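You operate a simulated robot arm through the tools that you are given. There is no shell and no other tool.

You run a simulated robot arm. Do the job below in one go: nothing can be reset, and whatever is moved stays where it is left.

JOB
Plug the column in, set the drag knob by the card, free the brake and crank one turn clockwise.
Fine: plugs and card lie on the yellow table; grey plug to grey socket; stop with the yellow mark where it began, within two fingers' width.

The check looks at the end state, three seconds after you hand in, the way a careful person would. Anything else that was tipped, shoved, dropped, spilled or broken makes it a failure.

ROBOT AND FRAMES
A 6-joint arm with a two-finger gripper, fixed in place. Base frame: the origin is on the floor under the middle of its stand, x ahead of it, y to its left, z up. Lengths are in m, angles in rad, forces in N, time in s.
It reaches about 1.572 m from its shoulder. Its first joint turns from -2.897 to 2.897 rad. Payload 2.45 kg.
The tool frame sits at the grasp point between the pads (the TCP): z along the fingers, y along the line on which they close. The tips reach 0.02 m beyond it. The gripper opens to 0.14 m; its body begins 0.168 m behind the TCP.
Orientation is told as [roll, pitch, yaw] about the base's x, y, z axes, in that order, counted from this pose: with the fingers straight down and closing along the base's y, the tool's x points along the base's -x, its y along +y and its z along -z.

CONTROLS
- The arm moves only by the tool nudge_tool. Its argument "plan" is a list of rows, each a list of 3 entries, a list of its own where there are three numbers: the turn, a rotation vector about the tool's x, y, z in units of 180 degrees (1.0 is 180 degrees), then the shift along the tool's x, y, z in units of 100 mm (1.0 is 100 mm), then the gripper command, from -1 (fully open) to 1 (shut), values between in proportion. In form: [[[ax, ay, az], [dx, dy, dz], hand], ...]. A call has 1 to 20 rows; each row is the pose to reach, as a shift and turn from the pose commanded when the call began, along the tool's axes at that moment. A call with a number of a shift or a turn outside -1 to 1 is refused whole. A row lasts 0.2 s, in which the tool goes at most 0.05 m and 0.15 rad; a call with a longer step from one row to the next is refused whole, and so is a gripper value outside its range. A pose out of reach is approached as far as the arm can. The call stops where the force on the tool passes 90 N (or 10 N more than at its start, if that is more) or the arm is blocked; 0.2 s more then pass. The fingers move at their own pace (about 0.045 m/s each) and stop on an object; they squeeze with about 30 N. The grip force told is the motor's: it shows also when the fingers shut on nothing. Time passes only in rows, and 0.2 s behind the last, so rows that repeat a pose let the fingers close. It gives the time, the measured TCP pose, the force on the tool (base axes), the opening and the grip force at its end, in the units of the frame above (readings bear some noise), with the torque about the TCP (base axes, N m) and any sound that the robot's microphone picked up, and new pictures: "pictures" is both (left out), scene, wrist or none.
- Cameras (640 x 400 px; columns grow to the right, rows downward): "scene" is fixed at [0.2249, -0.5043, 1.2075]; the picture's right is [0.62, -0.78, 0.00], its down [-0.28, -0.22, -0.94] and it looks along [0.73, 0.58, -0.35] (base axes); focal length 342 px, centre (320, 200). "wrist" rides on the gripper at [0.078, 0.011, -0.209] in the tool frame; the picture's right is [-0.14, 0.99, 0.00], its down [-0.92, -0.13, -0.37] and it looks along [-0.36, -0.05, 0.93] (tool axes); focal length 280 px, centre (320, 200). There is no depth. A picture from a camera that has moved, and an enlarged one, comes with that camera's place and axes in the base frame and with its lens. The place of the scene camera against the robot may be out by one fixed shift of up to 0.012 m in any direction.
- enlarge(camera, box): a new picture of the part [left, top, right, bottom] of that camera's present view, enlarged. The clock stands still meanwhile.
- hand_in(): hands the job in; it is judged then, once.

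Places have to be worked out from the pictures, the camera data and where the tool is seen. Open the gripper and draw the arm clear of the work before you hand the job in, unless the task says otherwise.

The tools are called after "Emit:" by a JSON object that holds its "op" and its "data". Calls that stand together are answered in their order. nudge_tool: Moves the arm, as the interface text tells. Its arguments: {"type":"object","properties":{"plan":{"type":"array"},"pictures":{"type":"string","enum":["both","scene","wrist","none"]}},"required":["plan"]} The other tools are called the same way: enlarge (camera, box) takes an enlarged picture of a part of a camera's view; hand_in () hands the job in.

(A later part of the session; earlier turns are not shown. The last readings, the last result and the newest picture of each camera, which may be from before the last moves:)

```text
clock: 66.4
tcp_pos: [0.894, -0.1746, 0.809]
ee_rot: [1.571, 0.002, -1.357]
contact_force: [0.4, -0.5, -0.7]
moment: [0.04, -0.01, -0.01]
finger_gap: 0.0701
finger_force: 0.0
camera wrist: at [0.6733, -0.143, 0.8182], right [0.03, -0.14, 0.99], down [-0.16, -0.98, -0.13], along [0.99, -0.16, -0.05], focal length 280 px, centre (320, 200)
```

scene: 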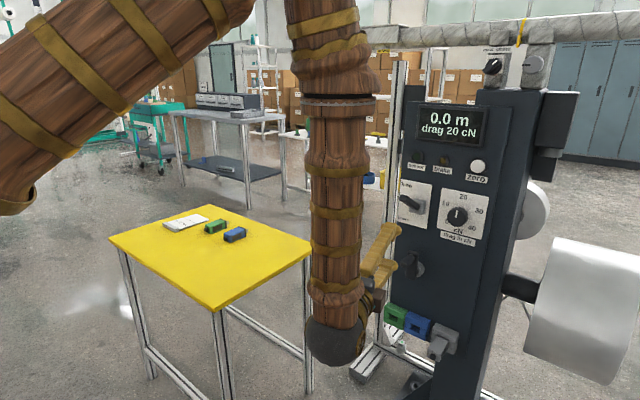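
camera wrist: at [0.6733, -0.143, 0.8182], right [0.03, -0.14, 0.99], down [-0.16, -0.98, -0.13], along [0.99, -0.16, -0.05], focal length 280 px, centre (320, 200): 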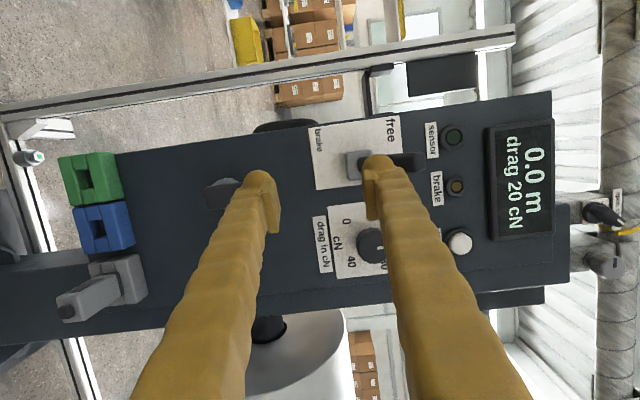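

Now I go down to the crank handle's height, standing off ~10 cm, to measure it closely before gripping.

Emit:
{"op": "nudge_tool", "data": {"plan": [[[0, 0, 0], [-0.08, -0.26, -0.03], 0], [[0, 0, 0], [-0.16, -0.52, -0.06], 0], [[0, 0, 0], [-0.24, -0.78, -0.09], 0], [[0, 0, 0], [-0.24, -0.78, -0.09], 0]], "pictures": "both"}}

Emit:
{"op": "enlarge", "data": {"camera": "wrist", "box": [200, 100, 400, 240]}}

Emit:
{"op": "enlarge", "data": {"camera": "scene", "box": [360, 210, 480, 300]}}

```text
clock: 67.4
tcp_pos: [0.8904, -0.1983, 0.7307]
ee_rot: [1.572, 0.001, -1.356]
contact_force: [0.3, 0.3, 0.7]
moment: [-0.03, -0.01, 0.01]
finger_gap: 0.0702
finger_force: 0.1
camera wrist: at [0.6696, -0.1667, 0.7401], right [0.03, -0.14, 0.99], down [-0.16, -0.98, -0.13], along [0.99, -0.16, -0.05], focal length 280 px, centre (320, 200)
```

scene: 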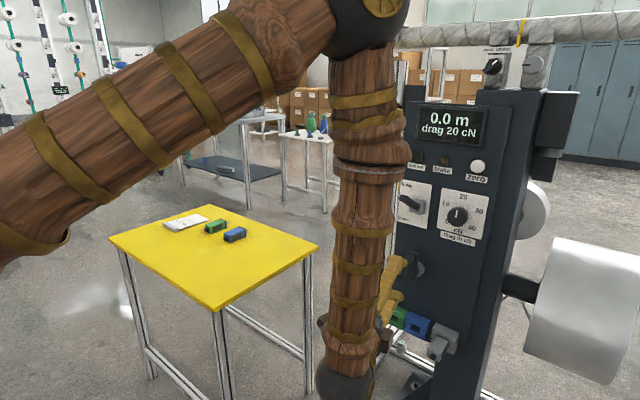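
wrist: 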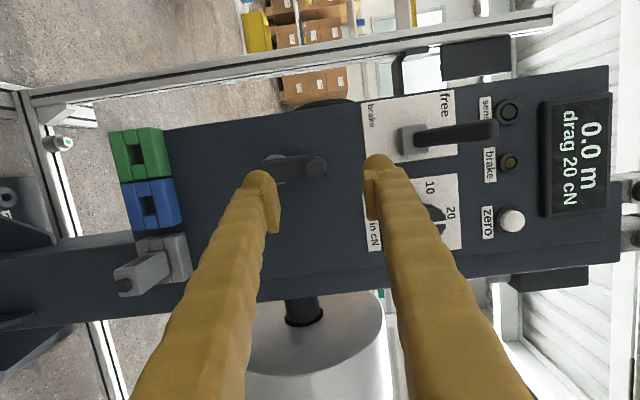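

```text
2.86 times, centred on (300, 170) of wrist
camera zoom: at [0.6696, -0.1667, 0.7401], right [0.03, -0.14, 0.99], down [-0.16, -0.98, -0.13], along [0.99, -0.16, -0.05], focal length 801 px, centre (377, 286)
```

zoom: 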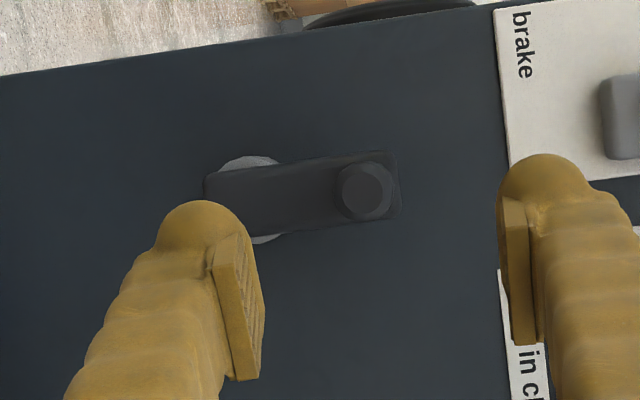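

```text
4.44 times, centred on (420, 255) of scene
camera zoom: at [0.2249, -0.5043, 1.2075], right [0.62, -0.78, 0.0], down [-0.28, -0.22, -0.94], along [0.73, 0.58, -0.35], focal length 1522 px, centre (-124, -44)
```

zoom: 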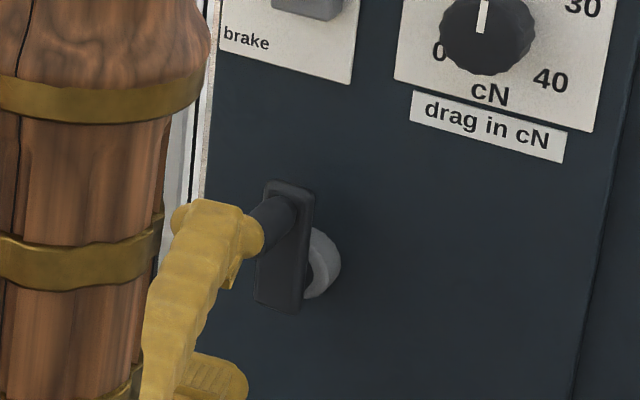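

Emit:
{"op": "enlarge", "data": {"camera": "wrist", "box": [260, 140, 350, 200]}}

Emit:
{"op": "enlarge", "data": {"camera": "scene", "box": [395, 240, 435, 290]}}

```text
6.67 times, centred on (305, 170) of wrist
camera zoom: at [0.6696, -0.1667, 0.7401], right [0.03, -0.14, 0.99], down [-0.16, -0.98, -0.13], along [0.99, -0.16, -0.05], focal length 1869 px, centre (420, 400)
```

zoom: 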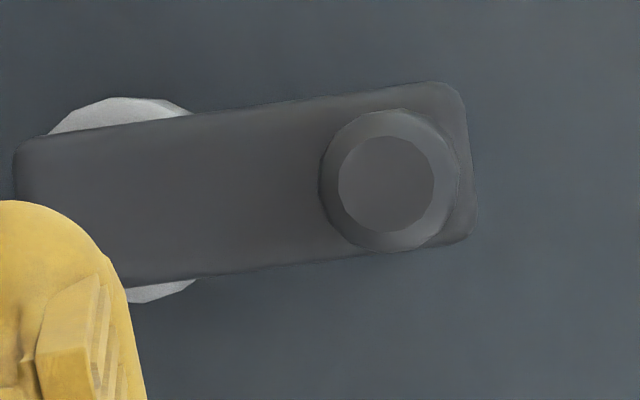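

```text
8.00 times, centred on (415, 265) of scene
camera zoom: at [0.2249, -0.5043, 1.2075], right [0.62, -0.78, 0.0], down [-0.28, -0.22, -0.94], along [0.73, 0.58, -0.35], focal length 2739 px, centre (-440, -320)
```

zoom: 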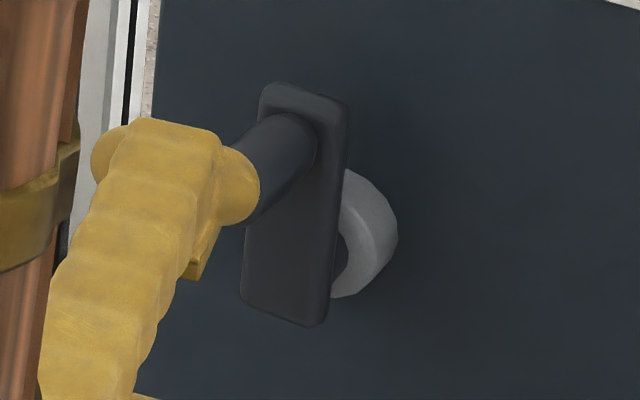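

The crank arm points straight up: handle axis ≈ (y -0.179, z 0.7243), hub axis ≈ (y -0.178, z 0.669), so radius ≈ 55 mm; the handle spans x≈0.975–1.02. I move in around the handle.

Emit:
{"op": "nudge_tool", "data": {"plan": [[[0, 0, 0], [-0.01, -0.03, 0.2], 0], [[0, 0, 0], [-0.02, -0.064, 0.4], 0], [[0, 0, 0], [-0.03, -0.064, 0.6], 0], [[0, 0, 0], [-0.03, -0.064, 0.8], 0], [[0, 0, 0], [-0.03, -0.064, 1.0], 0], [[0, 0, 0], [-0.03, -0.064, 1.0], 0]], "pictures": "both"}}

Emit:
{"op": "enlarge", "data": {"camera": "wrist", "box": [230, 110, 400, 230]}}

Emit:
{"op": "enlarge", "data": {"camera": "scene", "box": [380, 230, 450, 290]}}

```text
clock: 68.8
tcp_pos: [0.9911, -0.1803, 0.727]
ee_rot: [1.57, 0.0, -1.356]
contact_force: [0.5, 0.0, 0.5]
moment: [0.02, -0.02, 0.01]
finger_gap: 0.07
finger_force: 0.0
camera wrist: at [0.7704, -0.149, 0.736], right [0.03, -0.14, 0.99], down [-0.16, -0.98, -0.13], along [0.99, -0.16, -0.05], focal length 280 px, centre (320, 200)
```

scene: 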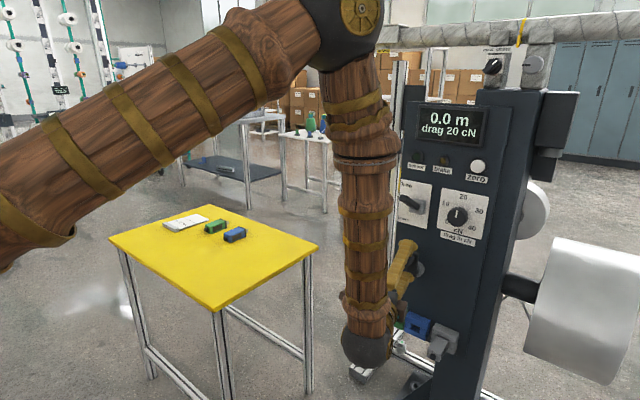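
wrist: 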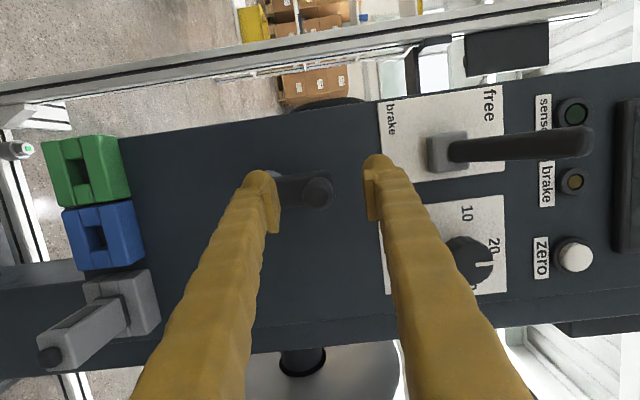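

```text
3.33 times, centred on (315, 170) of wrist
camera zoom: at [0.7704, -0.149, 0.736], right [0.03, -0.14, 0.99], down [-0.16, -0.98, -0.13], along [0.99, -0.16, -0.05], focal length 935 px, centre (337, 300)
```

zoom: 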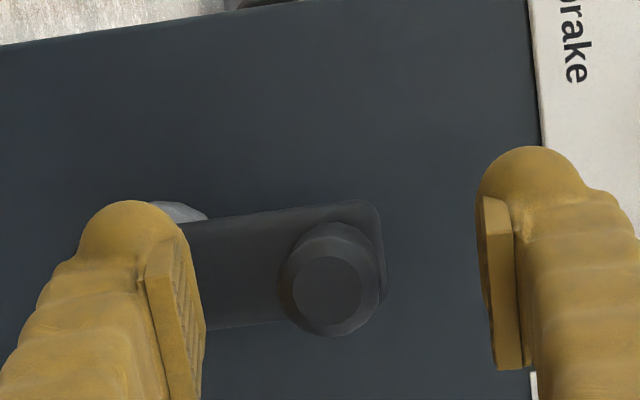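

```text
6.67 times, centred on (415, 260) of scene
camera zoom: at [0.2249, -0.5043, 1.2075], right [0.62, -0.78, 0.0], down [-0.28, -0.22, -0.94], along [0.73, 0.58, -0.35], focal length 2283 px, centre (-313, -200)
```

zoom: 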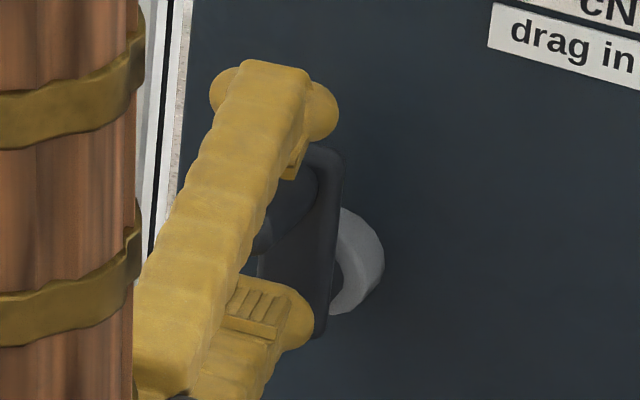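

Handle is ~2 mm below and ~3–4 mm to +y of the TCP. I trim that and close the gripper on it.

Emit:
{"op": "nudge_tool", "data": {"plan": [[[0, 0, 0], [0.03, -0.02, 0], 0], [[0, 0, 0], [0.03, -0.02, 0], 1], [[0, 0, 0], [0.03, -0.02, 0], 1], [[0, 0, 0], [0.03, -0.02, 0], 1], [[0, 0, 0], [0.03, -0.02, 0], 1], [[0, 0, 0], [0.03, -0.02, 0], 1], [[0, 0, 0], [0.03, -0.02, 0], 1]], "pictures": "both"}}

Emit:
{"op": "enlarge", "data": {"camera": "wrist", "box": [230, 110, 400, 230]}}

Emit:
{"op": "enlarge", "data": {"camera": "scene", "box": [490, 160, 640, 400]}}

```text
clock: 70.4
tcp_pos: [0.99, -0.1786, 0.725]
ee_rot: [1.571, 0.002, -1.357]
contact_force: [0.7, -0.8, 1.9]
moment: [0.0, 0.01, 0.01]
finger_gap: 0.0224
finger_force: 44.8
camera wrist: at [0.7695, -0.1469, 0.7345], right [0.03, -0.14, 0.99], down [-0.16, -0.98, -0.13], along [0.99, -0.16, -0.05], focal length 280 px, centre (320, 200)
```

scene: 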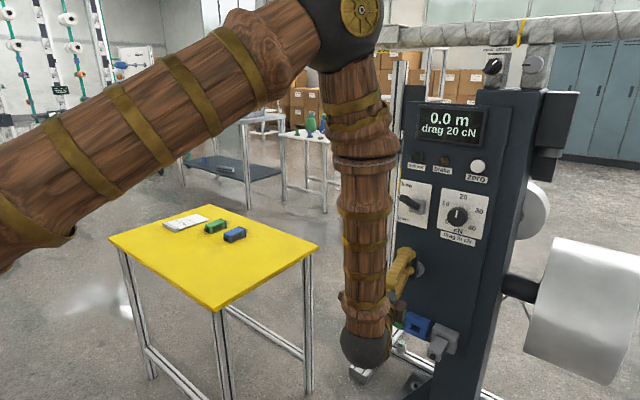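
wrist: 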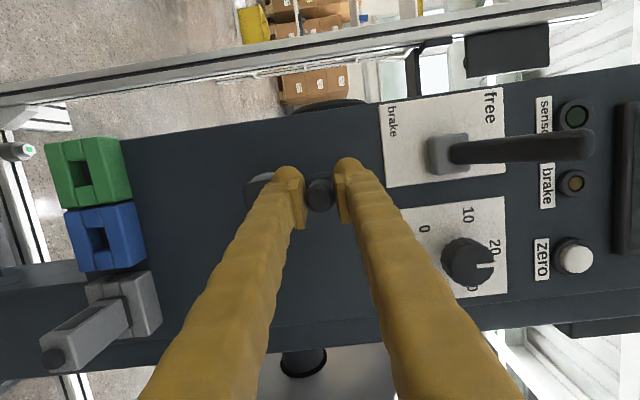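

```text
3.33 times, centred on (315, 170) of wrist
camera zoom: at [0.7695, -0.1469, 0.7345], right [0.03, -0.14, 0.99], down [-0.16, -0.98, -0.13], along [0.99, -0.16, -0.05], focal length 935 px, centre (337, 300)
```

zoom: 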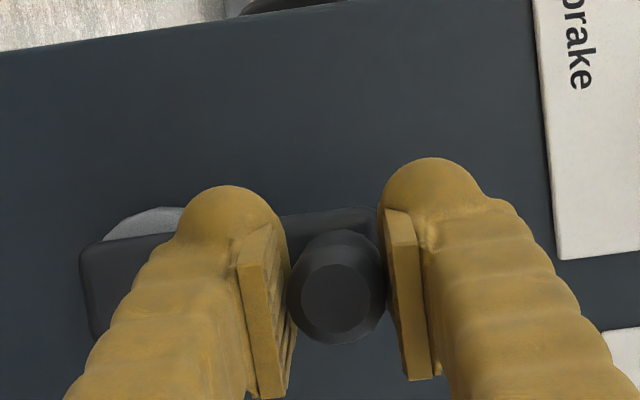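

```text
1.67 times, centred on (565, 280) of scene
camera zoom: at [0.2249, -0.5043, 1.2075], right [0.62, -0.78, 0.0], down [-0.28, -0.22, -0.94], along [0.73, 0.58, -0.35], focal length 571 px, centre (-88, 67)
```

zoom: 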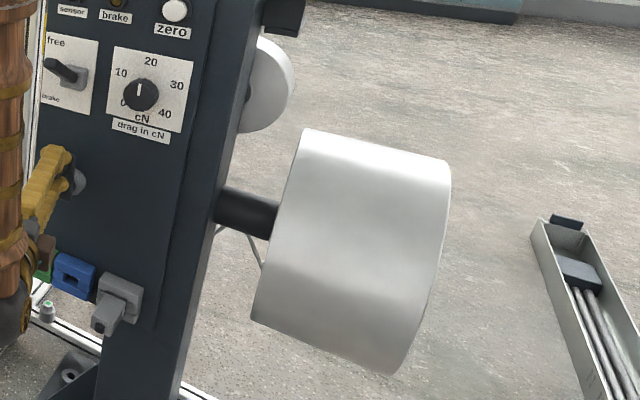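

Firm hold on the handle with almost no side load. I turn the first 20° clockwise (top toward -y) to check force, drum and display.

Emit:
{"op": "nudge_tool", "data": {"plan": [[[0, 0, 0], [-0.047, -0.002, -0.01], 1], [[0, 0, 0], [-0.093, -0.008, -0.02], 1], [[0, 0, 0], [-0.139, -0.019, -0.03], 1], [[0, 0, 0], [-0.184, -0.033, -0.04], 1], [[0, 0, 0], [-0.184, -0.033, -0.04], 1]], "pictures": "both"}}

Emit:
{"op": "enlarge", "data": {"camera": "wrist", "box": [230, 110, 400, 230]}}

Emit:
{"op": "enlarge", "data": {"camera": "scene", "box": [400, 90, 640, 400]}}

```text
clock: 71.6
tcp_pos: [0.9903, -0.1984, 0.7229]
ee_rot: [1.572, 0.002, -1.358]
contact_force: [12.8, -7.9, 19.1]
moment: [0.11, -0.18, -0.01]
finger_gap: 0.0224
finger_force: 44.9
camera wrist: at [0.7691, -0.1664, 0.7315], right [0.03, -0.14, 0.99], down [-0.17, -0.98, -0.13], along [0.99, -0.16, -0.05], focal length 280 px, centre (320, 200)
```

scene: 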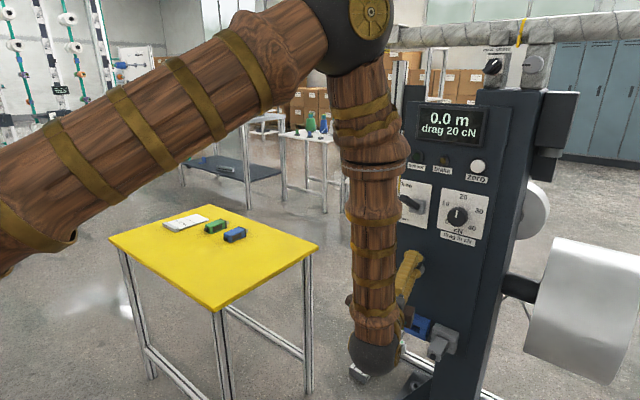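
wrist: 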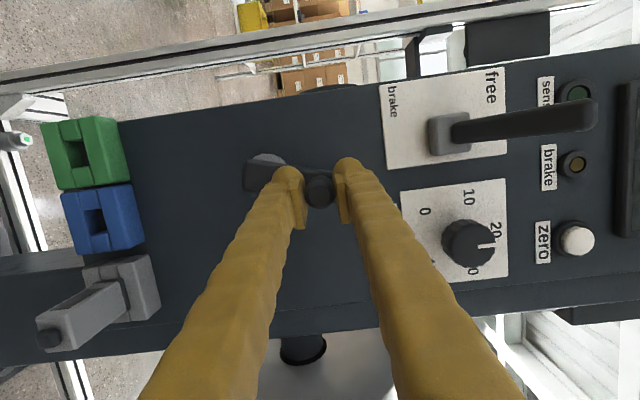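

```text
3.33 times, centred on (315, 170) of wrist
camera zoom: at [0.7691, -0.1664, 0.7315], right [0.03, -0.14, 0.99], down [-0.17, -0.98, -0.13], along [0.99, -0.16, -0.05], focal length 935 px, centre (337, 300)
```

zoom: 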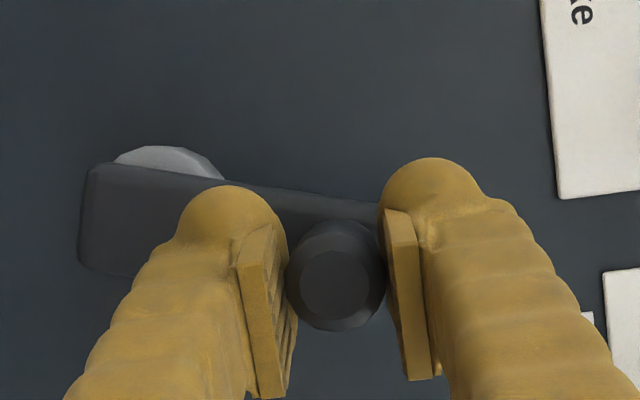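

```text
1.29 times, centred on (520, 245) of scene
camera zoom: at [0.2249, -0.5043, 1.2075], right [0.62, -0.78, 0.0], down [-0.28, -0.22, -0.94], along [0.73, 0.58, -0.35], focal length 442 px, centre (62, 142)
```

zoom: 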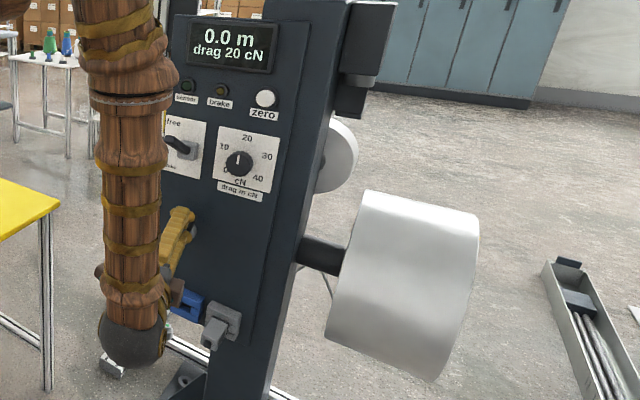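

The crank turns freely; the handle just rolled ~3.5 mm between the pads because the fingers kept a fixed attitude. Better to let the gripper's roll follow the crank with the pads closing along the tangent. I open, reduce the yaw to ~5°, then roll to about 30°.

Emit:
{"op": "nudge_tool", "data": {"plan": [[[0, 0, 0], [0, 0, 0], 0], [[0, 0, 0], [0, 0, 0], 0], [[0, 0, 0], [0, 0, 0], 0], [[0, 0, 0], [0, 0, 0], 0], [[0, -0.015, 0], [0, 0, 0], 0], [[0, -0.03, 0], [0, 0, 0], 0], [[0, -0.04, 0], [0, 0, 0], 0], [[0, -0.04, 0], [0, 0, 0], 0]], "pictures": "wrist"}}

Emit:
{"op": "enlarge", "data": {"camera": "wrist", "box": [230, 110, 400, 230]}}

```text
clock: 73.4
tcp_pos: [0.9897, -0.198, 0.7189]
ee_rot: [1.571, 0.001, -1.483]
contact_force: [-0.4, -0.1, 0.9]
moment: [0.0, 0.02, 0.01]
finger_gap: 0.0698
finger_force: 0.0
camera wrist: at [0.7744, -0.1382, 0.7293], right [0.01, -0.14, 0.99], down [-0.29, -0.95, -0.13], along [0.96, -0.28, -0.05], focal length 280 px, centre (320, 200)
```

wrist: 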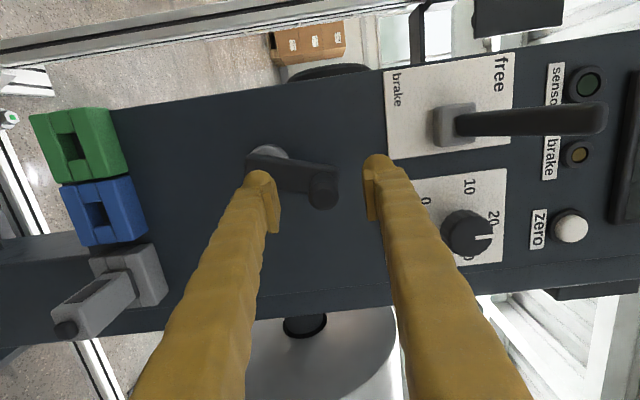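

```text
3.33 times, centred on (315, 170) of wrist
camera zoom: at [0.7744, -0.1382, 0.7293], right [0.01, -0.14, 0.99], down [-0.29, -0.95, -0.13], along [0.96, -0.28, -0.05], focal length 935 px, centre (337, 300)
```

zoom: 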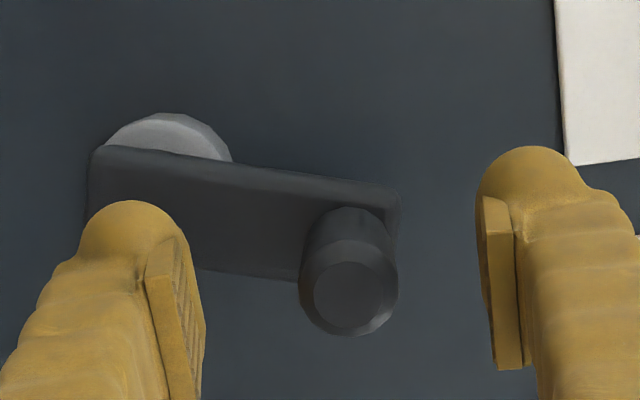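

The handle is now at (y -0.195, z 0.722), about 17° past the top, radius ≈58 mm about the axis (-0.178, 0.666). I roll the open fingers to ~30° around the handle and centre on it.

Emit:
{"op": "nudge_tool", "data": {"plan": [[[0, 0, -0.035], [0.01, 0.01, 0], 0], [[0, 0, -0.07], [0.027, 0.029, 0], 0], [[0, 0, -0.105], [0.027, 0.029, 0], 0], [[0, 0, -0.14], [0.027, 0.029, 0], 0], [[0, 0, -0.175], [0.027, 0.029, 0], 0], [[0, 0, -0.21], [0.027, 0.029, 0], 0], [[0, 0, -0.245], [0.027, 0.029, 0], 0], [[0, 0, -0.28], [0.027, 0.029, 0], 0], [[0, 0, -0.31], [0.027, 0.029, 0], 0], [[0, 0, -0.333], [0.027, 0.029, 0], 0], [[0, 0, -0.333], [0.027, 0.029, 0], 0]], "pictures": "both"}}

Emit:
{"op": "enlarge", "data": {"camera": "wrist", "box": [230, 110, 400, 230]}}

```text
clock: 75.8
tcp_pos: [0.9898, -0.194, 0.7237]
ee_rot: [1.571, -1.047, -1.481]
contact_force: [0.2, -0.4, -0.1]
moment: [0.01, -0.01, -0.02]
finger_gap: 0.0701
finger_force: 0.0
camera wrist: at [0.7769, -0.1643, 0.6592], right [-0.07, 0.78, 0.62], down [-0.32, -0.6, 0.73], along [0.95, -0.14, 0.29], focal length 280 px, centre (320, 200)
```

scene: 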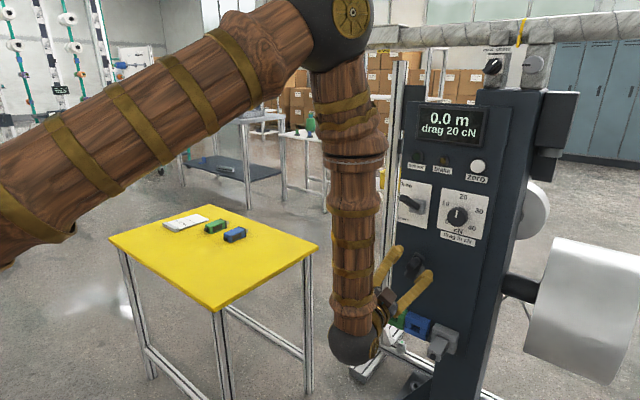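
wrist: 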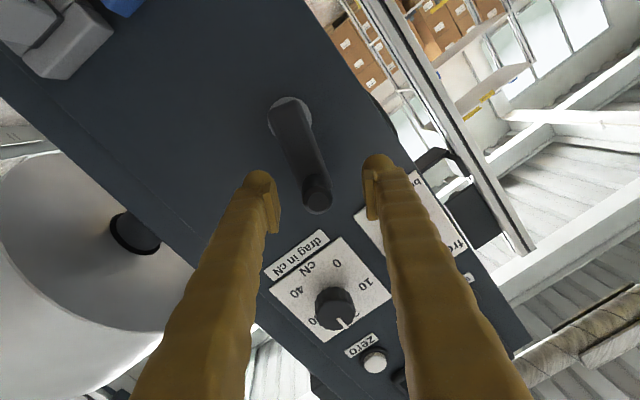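

```text
3.33 times, centred on (315, 170) of wrist
camera zoom: at [0.7769, -0.1643, 0.6592], right [-0.07, 0.78, 0.62], down [-0.32, -0.6, 0.73], along [0.95, -0.14, 0.29], focal length 935 px, centre (337, 300)
```

zoom: 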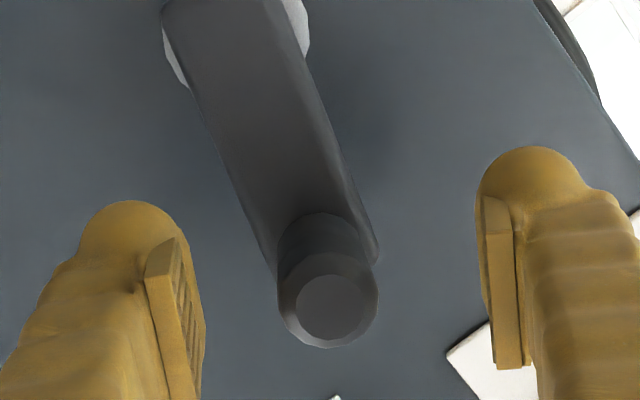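

The handle is between the pads, centred within 2 mm. I close on it.

Emit:
{"op": "nudge_tool", "data": {"plan": [[[0, 0, 0], [0, -0.014, 0], 0], [[0, 0, 0], [0, -0.014, 0], 1], [[0, 0, 0], [0, -0.014, 0], 1], [[0, 0, 0], [0, -0.014, 0], 1], [[0, 0, 0], [0, -0.014, 0], 1], [[0, 0, 0], [0, -0.014, 0], 1], [[0, 0, 0], [0, -0.014, 0], 1]], "pictures": "wrist"}}

Emit:
{"op": "enlarge", "data": {"camera": "wrist", "box": [230, 80, 400, 230]}}

```text
clock: 77.4
tcp_pos: [0.99, -0.1941, 0.7223]
ee_rot: [1.57, -1.045, -1.48]
contact_force: [-1.7, 4.7, 1.0]
moment: [0.07, 0.16, -0.11]
finger_gap: 0.0226
finger_force: 45.3
camera wrist: at [0.777, -0.1648, 0.6589], right [-0.07, 0.78, 0.62], down [-0.32, -0.6, 0.73], along [0.95, -0.14, 0.29], focal length 280 px, centre (320, 200)
```

wrist: 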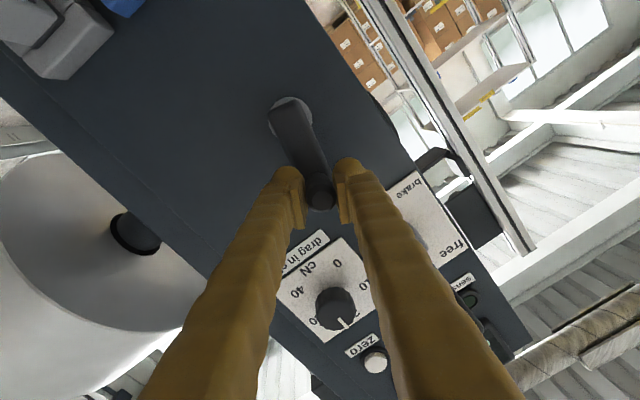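

```text
2.67 times, centred on (315, 155) of wrist
camera zoom: at [0.777, -0.1648, 0.6589], right [-0.07, 0.78, 0.62], down [-0.32, -0.6, 0.73], along [0.95, -0.14, 0.29], focal length 748 px, centre (333, 320)
```

zoom: 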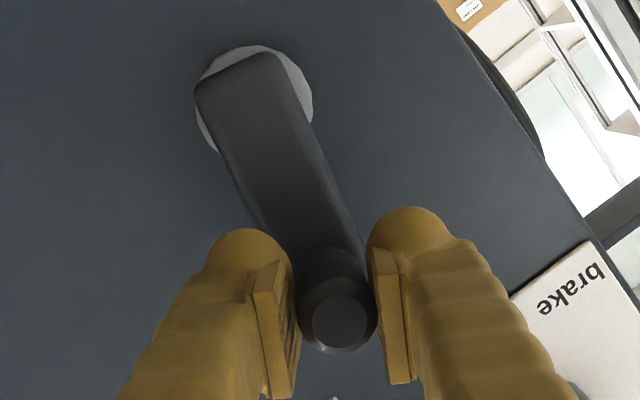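

Good grip, little side load. Refined crank axis ≈ (y -0.179, z 0.662), radius ≈ 61 mm, crank now at ≈13.5°. I turn 30° further with the gripper roll following, then check forces.

Emit:
{"op": "nudge_tool", "data": {"plan": [[[0, 0, 0.012], [-0.006, -0.022, -0.002], 1], [[0, 0, 0.0278], [-0.0129, -0.0515, -0.0046], 1], [[0, 0, 0.0556], [-0.0211, -0.1037, -0.0091], 1], [[0, 0, 0.0833], [-0.0249, -0.1567, -0.0134], 1], [[0, 0, 0.1111], [-0.0239, -0.2098, -0.0176], 1], [[0, 0, 0.1389], [-0.0184, -0.2626, -0.0215], 1], [[0, 0, 0.1667], [-0.0082, -0.3148, -0.0251], 1], [[0, 0, 0.1667], [-0.0082, -0.3148, -0.0251], 1]], "pictures": "both"}}

Emit:
{"op": "enlarge", "data": {"camera": "wrist", "box": [230, 80, 400, 230]}}

Emit:
{"op": "enlarge", "data": {"camera": "scene", "box": [400, 90, 640, 400]}}

```text
clock: 79.2
tcp_pos: [0.9898, -0.2231, 0.7076]
ee_rot: [1.568, -0.518, -1.481]
contact_force: [2.6, 0.8, -5.3]
moment: [0.04, 0.13, -0.07]
finger_gap: 0.0225
finger_force: 44.8
camera wrist: at [0.7748, -0.1685, 0.6764], right [-0.03, 0.37, 0.93], down [-0.29, -0.89, 0.35], along [0.96, -0.26, 0.14], focal length 280 px, centre (320, 200)
```

scene: 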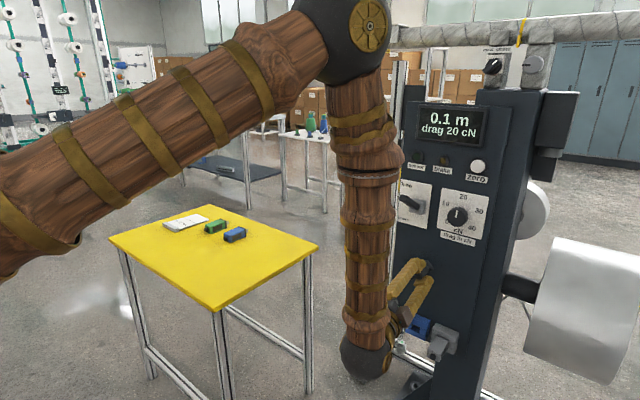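
wrist: 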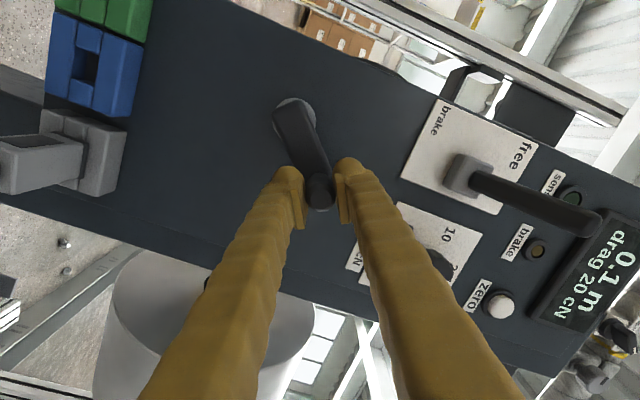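

```text
2.67 times, centred on (315, 155) of wrist
camera zoom: at [0.7748, -0.1685, 0.6764], right [-0.03, 0.37, 0.93], down [-0.29, -0.89, 0.35], along [0.96, -0.26, 0.14], focal length 748 px, centre (333, 320)
```

zoom: 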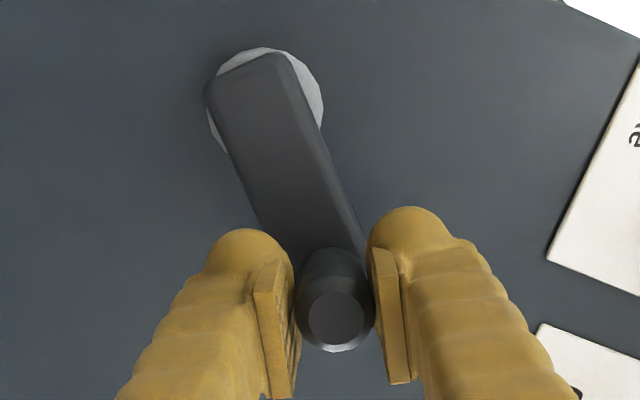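

```text
1.29 times, centred on (520, 245) of scene
camera zoom: at [0.2249, -0.5043, 1.2075], right [0.62, -0.78, 0.0], down [-0.28, -0.22, -0.94], along [0.73, 0.58, -0.35], focal length 442 px, centre (62, 142)
```

zoom: 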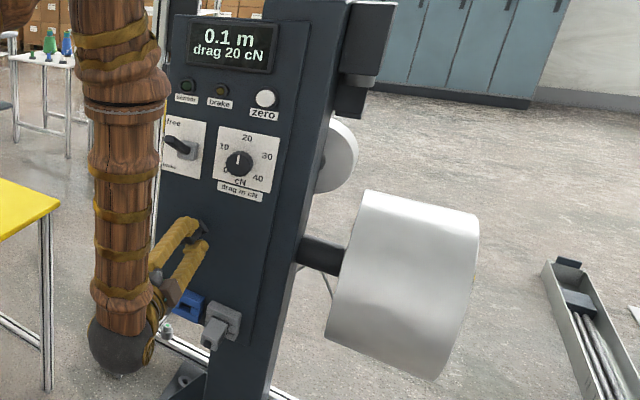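

Display moved to 0.1 m with almost no side force – the path fits. I continue 60° more.

Emit:
{"op": "nudge_tool", "data": {"plan": [[[0, 0, 0.012], [-0.006, -0.022, -0.0015], 1], [[0, 0, 0.0278], [-0.013, -0.0515, -0.0033], 1], [[0, 0, 0.0556], [-0.0215, -0.104, -0.0063], 1], [[0, 0, 0.0833], [-0.0253, -0.157, -0.009], 1], [[0, 0, 0.1111], [-0.0246, -0.2101, -0.0113], 1], [[0, 0, 0.1389], [-0.0192, -0.263, -0.0132], 1], [[0, 0, 0.1667], [-0.0092, -0.3153, -0.0147], 1], [[0, 0, 0.1944], [0.0052, -0.3665, -0.0159], 1], [[0, 0, 0.2222], [0.0239, -0.4162, -0.0166], 1], [[0, 0, 0.25], [0.047, -0.4642, -0.017], 1], [[0, 0, 0.2778], [0.0743, -0.5099, -0.0169], 1], [[0, 0, 0.3056], [0.1053, -0.5532, -0.0164], 1], [[0, 0, 0.3333], [0.14, -0.5935, -0.0155], 1], [[0, 0, 0.3333], [0.14, -0.5935, -0.0155], 1]], "pictures": "both"}}

Emit:
{"op": "enlarge", "data": {"camera": "wrist", "box": [230, 80, 400, 230]}}

Emit:
{"op": "enlarge", "data": {"camera": "scene", "box": [400, 90, 640, 400]}}

```text
clock: 82.2
tcp_pos: [0.989, -0.2398, 0.6483]
ee_rot: [1.57, 0.529, -1.481]
contact_force: [-15.5, 21.2, 0.4]
moment: [-0.01, -0.1, 0.24]
finger_gap: 0.0223
finger_force: 45.1
camera wrist: at [0.7756, -0.1963, 0.6957], right [0.06, -0.62, 0.79], down [-0.3, -0.76, -0.57], along [0.95, -0.21, -0.23], focal length 280 px, centre (320, 200)
```

scene: 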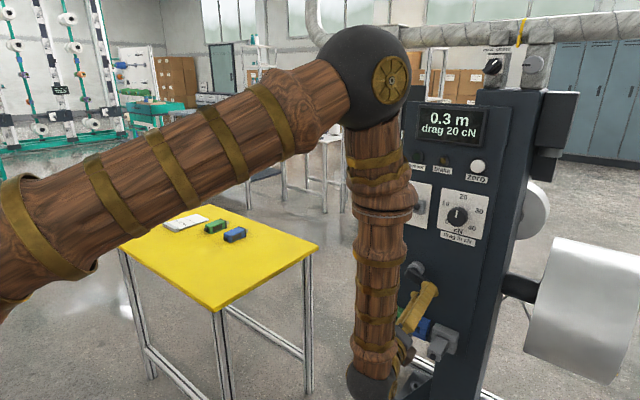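
wrist: 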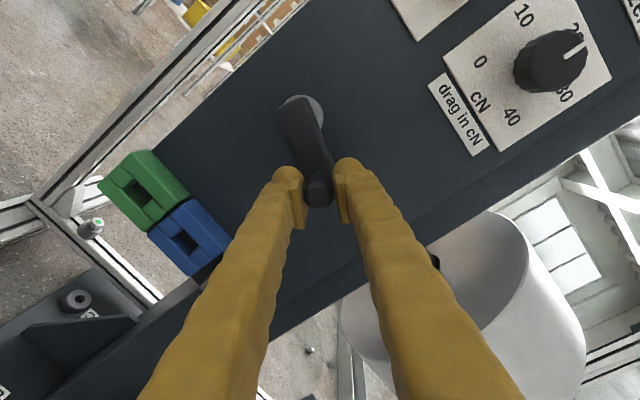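

```text
2.67 times, centred on (315, 155) of wrist
camera zoom: at [0.7756, -0.1963, 0.6957], right [0.06, -0.62, 0.79], down [-0.3, -0.76, -0.57], along [0.95, -0.21, -0.23], focal length 748 px, centre (333, 320)
```

zoom: 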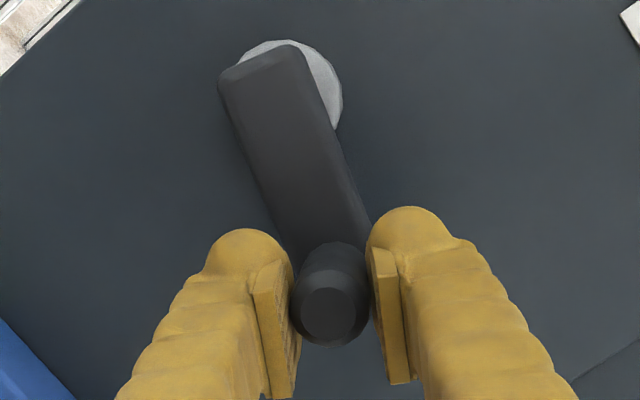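

```text
1.29 times, centred on (520, 245) of scene
camera zoom: at [0.2249, -0.5043, 1.2075], right [0.62, -0.78, 0.0], down [-0.28, -0.22, -0.94], along [0.73, 0.58, -0.35], focal length 442 px, centre (62, 142)
```

zoom: 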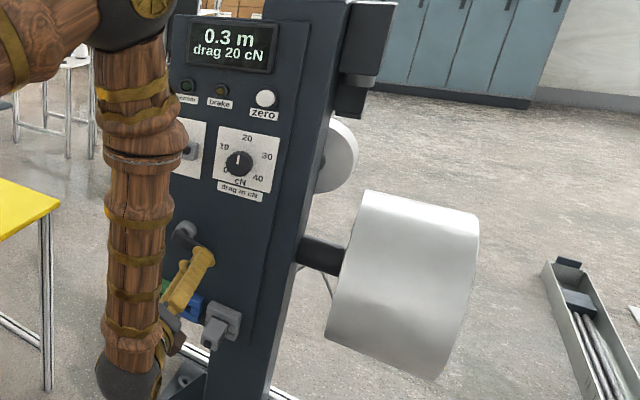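

0.3 m at ≈104°; the handle pushes ~25 N inward, so the real radius is about 1 mm less. I continue 60° with radius 60 mm.

Emit:
{"op": "nudge_tool", "data": {"plan": [[[0, 0, 0.012], [0.002, -0.022, 0.001], 1], [[0, 0, 0.0278], [-0.0035, -0.0536, 0.002], 1], [[0, 0, 0.0556], [-0.012, -0.1052, 0.004], 1], [[0, 0, 0.0833], [-0.016, -0.1573, 0.006], 1], [[0, 0, 0.1111], [-0.0155, -0.2097, 0.008], 1], [[0, 0, 0.1389], [-0.0104, -0.2617, 0.011], 1], [[0, 0, 0.1667], [-0.0008, -0.313, 0.014], 1], [[0, 0, 0.1944], [0.0131, -0.3633, 0.018], 1], [[0, 0, 0.2222], [0.0314, -0.4123, 0.021], 1], [[0, 0, 0.25], [0.054, -0.4594, 0.025], 1], [[0, 0, 0.2778], [0.0805, -0.5042, 0.029], 1], [[0, 0, 0.3056], [0.1109, -0.5467, 0.033], 1], [[0, 0, 0.3333], [0.1447, -0.5863, 0.038], 1], [[0, 0, 0.3333], [0.1447, -0.5863, 0.038], 1]], "pictures": "both"}}

Emit:
{"op": "enlarge", "data": {"camera": "wrist", "box": [230, 80, 400, 230]}}

Emit:
{"op": "enlarge", "data": {"camera": "scene", "box": [400, 90, 640, 400]}}

```text
clock: 85.2
tcp_pos: [0.9877, -0.1979, 0.6048]
ee_rot: [-1.522, 1.567, 1.712]
contact_force: [-11.5, 9.3, 15.5]
moment: [-0.01, -0.17, -0.2]
finger_gap: 0.023
finger_force: 45.5
camera wrist: at [0.7814, -0.2276, 0.682], right [0.09, -0.99, -0.14], down [-0.38, 0.1, -0.92], along [0.92, 0.14, -0.37], focal length 280 px, centre (320, 200)
```

scene: 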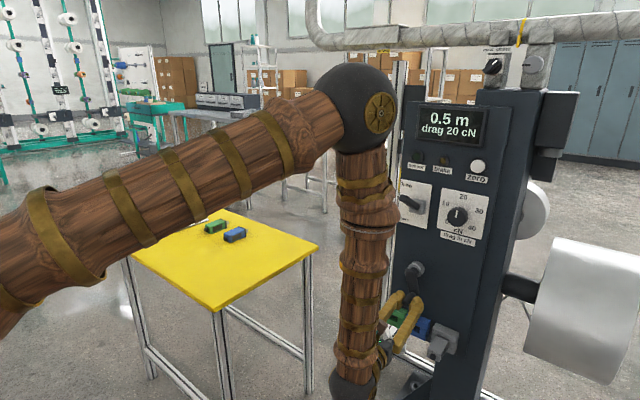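
wrist: 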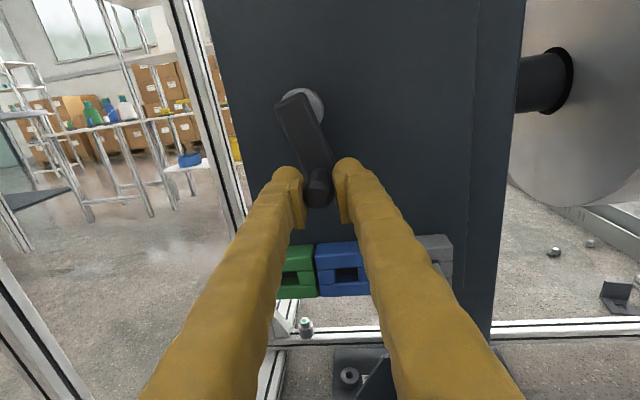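

```text
2.67 times, centred on (315, 155) of wrist
camera zoom: at [0.7814, -0.2276, 0.682], right [0.09, -0.99, -0.14], down [-0.38, 0.1, -0.92], along [0.92, 0.14, -0.37], focal length 748 px, centre (333, 320)
```

zoom: 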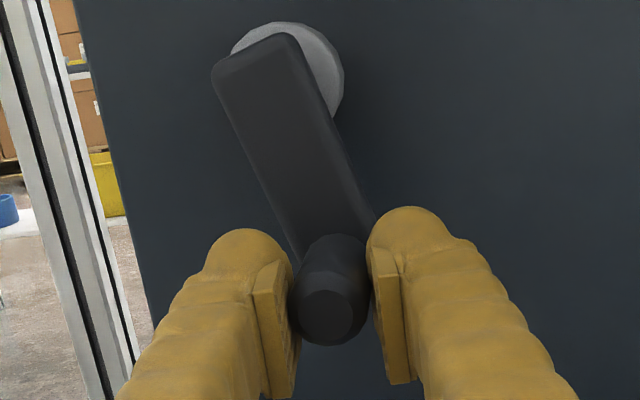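

```text
1.29 times, centred on (520, 245) of scene
camera zoom: at [0.2249, -0.5043, 1.2075], right [0.62, -0.78, 0.0], down [-0.28, -0.22, -0.94], along [0.73, 0.58, -0.35], focal length 442 px, centre (62, 142)
```

zoom: 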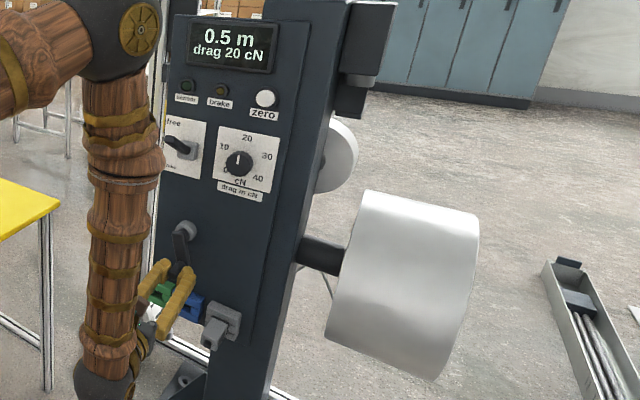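

0.5 m at ≈163°, side force ~18 N inward – I trim the radius to 59.3 mm and go another 60° through the bottom.

Emit:
{"op": "nudge_tool", "data": {"plan": [[[0, 0, 0.012], [0, -0.024, 0.002], 1], [[0, 0, 0.0278], [-0.006, -0.052, 0.005], 1], [[0, 0, 0.0556], [-0.015, -0.103, 0.01], 1], [[0, 0, 0.0833], [-0.019, -0.155, 0.014], 1], [[0, 0, 0.1111], [-0.018, -0.206, 0.019], 1], [[0, 0, 0.1389], [-0.013, -0.258, 0.024], 1], [[0, 0, 0.1667], [-0.004, -0.309, 0.029], 1], [[0, 0, 0.1944], [0.01, -0.358, 0.034], 1], [[0, 0, 0.2222], [0.028, -0.407, 0.038], 1], [[0, 0, 0.25], [0.051, -0.453, 0.042], 1], [[0, 0, 0.2778], [0.077, -0.498, 0.047], 1], [[0, 0, 0.3056], [0.107, -0.54, 0.05], 1], [[0, 0, 0.3333], [0.14, -0.579, 0.054], 1], [[0, 0, 0.3333], [0.14, -0.579, 0.054], 1]], "pictures": "both"}}

Emit:
{"op": "enlarge", "data": {"camera": "wrist", "box": [230, 80, 400, 230]}}

Emit:
{"op": "enlarge", "data": {"camera": "scene", "box": [400, 90, 640, 400]}}

```text
clock: 88.2
tcp_pos: [0.9896, -0.139, 0.6192]
ee_rot: [-1.571, 0.519, 1.661]
contact_force: [6.8, 14.3, -13.8]
moment: [0.08, 0.26, 0.19]
finger_gap: 0.0224
finger_force: 44.6
camera wrist: at [0.7881, -0.2313, 0.6469], right [0.03, -0.37, -0.93], down [-0.45, 0.83, -0.35], along [0.89, 0.42, -0.14], focal length 280 px, centre (320, 200)
```

scene: 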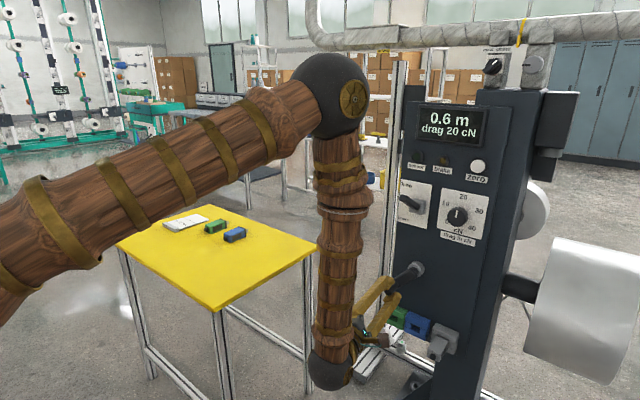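
wrist: 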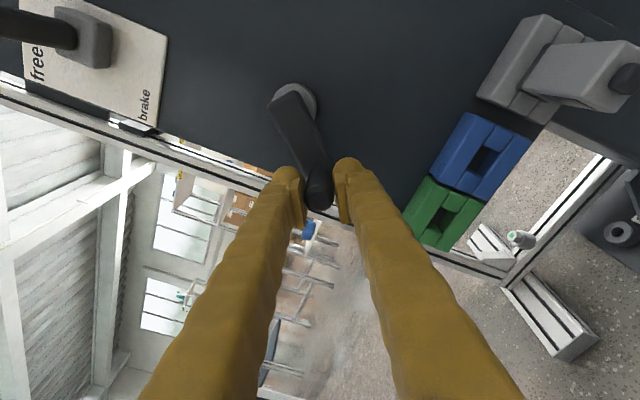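

```text
2.67 times, centred on (315, 155) of wrist
camera zoom: at [0.7881, -0.2313, 0.6469], right [0.03, -0.37, -0.93], down [-0.45, 0.83, -0.35], along [0.89, 0.42, -0.14], focal length 748 px, centre (333, 320)
```

zoom: 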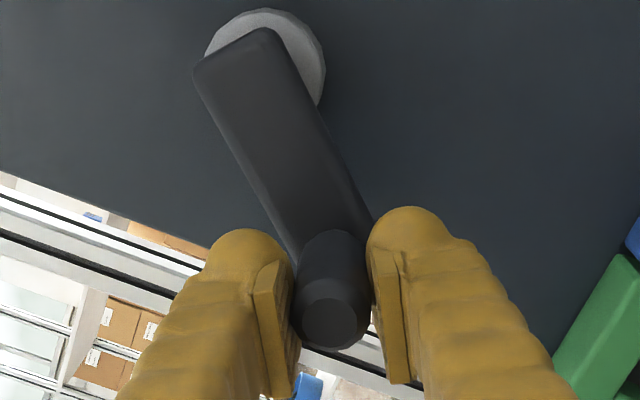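

```text
1.29 times, centred on (520, 245) of scene
camera zoom: at [0.2249, -0.5043, 1.2075], right [0.62, -0.78, 0.0], down [-0.28, -0.22, -0.94], along [0.73, 0.58, -0.35], focal length 442 px, centre (62, 142)
```

zoom: 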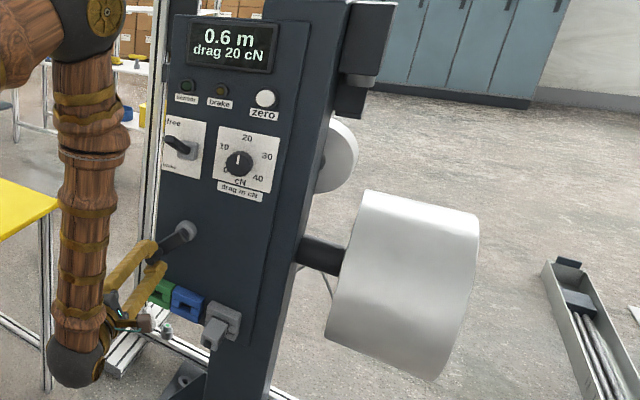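

0.6 m at ≈224°. Small radial correction, then 60° more up the left side.

Emit:
{"op": "nudge_tool", "data": {"plan": [[[0, 0, 0.012], [-0.009, -0.021, 0.002], 1], [[0, 0, 0.0278], [-0.02, -0.049, 0.004], 1], [[0, 0, 0.0556], [-0.029, -0.1, 0.007], 1], [[0, 0, 0.0833], [-0.033, -0.153, 0.009], 1], [[0, 0, 0.1111], [-0.034, -0.205, 0.012], 1], [[0, 0, 0.1389], [-0.029, -0.257, 0.014], 1], [[0, 0, 0.1667], [-0.02, -0.309, 0.015], 1], [[0, 0, 0.1944], [-0.007, -0.36, 0.017], 1], [[0, 0, 0.2222], [0.011, -0.409, 0.017], 1], [[0, 0, 0.25], [0.033, -0.457, 0.018], 1], [[0, 0, 0.2778], [0.058, -0.503, 0.018], 1], [[0, 0, 0.3056], [0.089, -0.546, 0.017], 1], [[0, 0, 0.3333], [0.123, -0.587, 0.016], 1], [[0, 0, 0.3333], [0.123, -0.587, 0.016], 1]], "pictures": "both"}}

Emit:
{"op": "enlarge", "data": {"camera": "wrist", "box": [230, 80, 400, 230]}}

Emit:
{"op": "enlarge", "data": {"camera": "scene", "box": [400, 90, 640, 400]}}

```text
clock: 91.2
tcp_pos: [0.9908, -0.1202, 0.6767]
ee_rot: [-1.569, -0.529, 1.66]
contact_force: [-27.0, 8.3, -0.6]
moment: [0.11, -0.05, 0.02]
finger_gap: 0.0226
finger_force: 44.6
camera wrist: at [0.7883, -0.2016, 0.6268], right [-0.06, 0.61, -0.79], down [-0.43, 0.7, 0.57], along [0.9, 0.37, 0.23], focal length 280 px, centre (320, 200)
```

scene: 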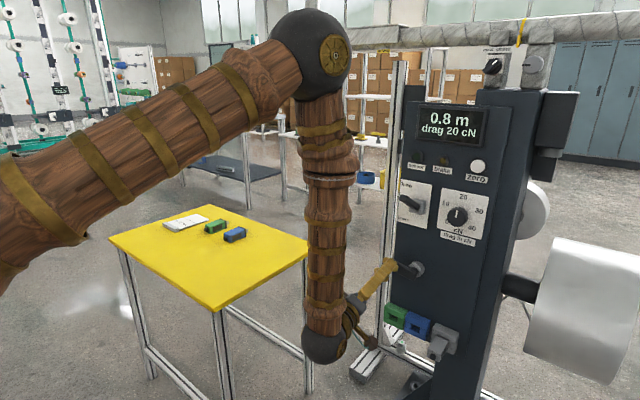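
wrist: 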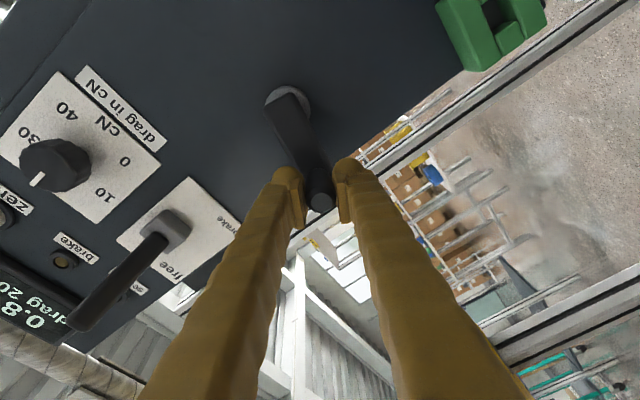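

```text
2.67 times, centred on (315, 155) of wrist
camera zoom: at [0.7883, -0.2016, 0.6268], right [-0.06, 0.61, -0.79], down [-0.43, 0.7, 0.57], along [0.9, 0.37, 0.23], focal length 748 px, centre (333, 320)
```

zoom: 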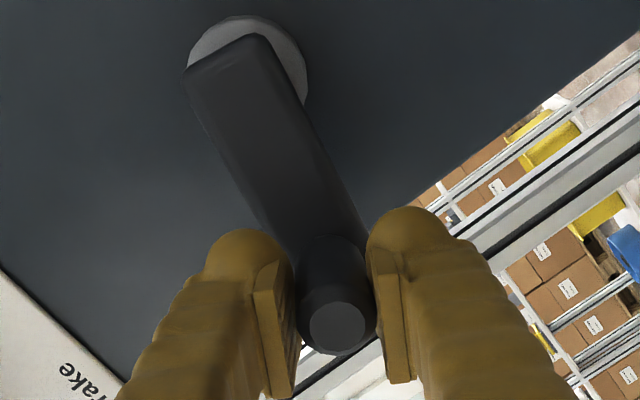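

```text
1.29 times, centred on (520, 245) of scene
camera zoom: at [0.2249, -0.5043, 1.2075], right [0.62, -0.78, 0.0], down [-0.28, -0.22, -0.94], along [0.73, 0.58, -0.35], focal length 442 px, centre (62, 142)
```

zoom: 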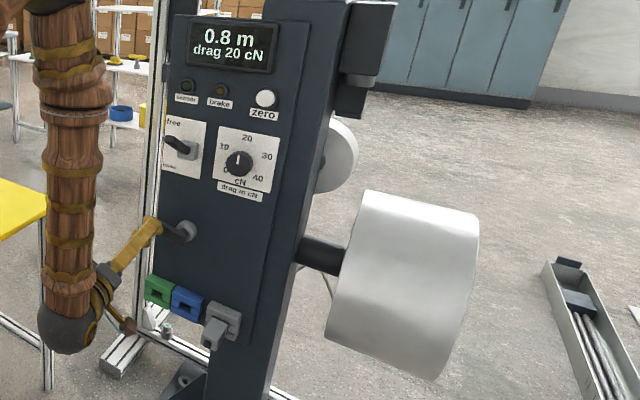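

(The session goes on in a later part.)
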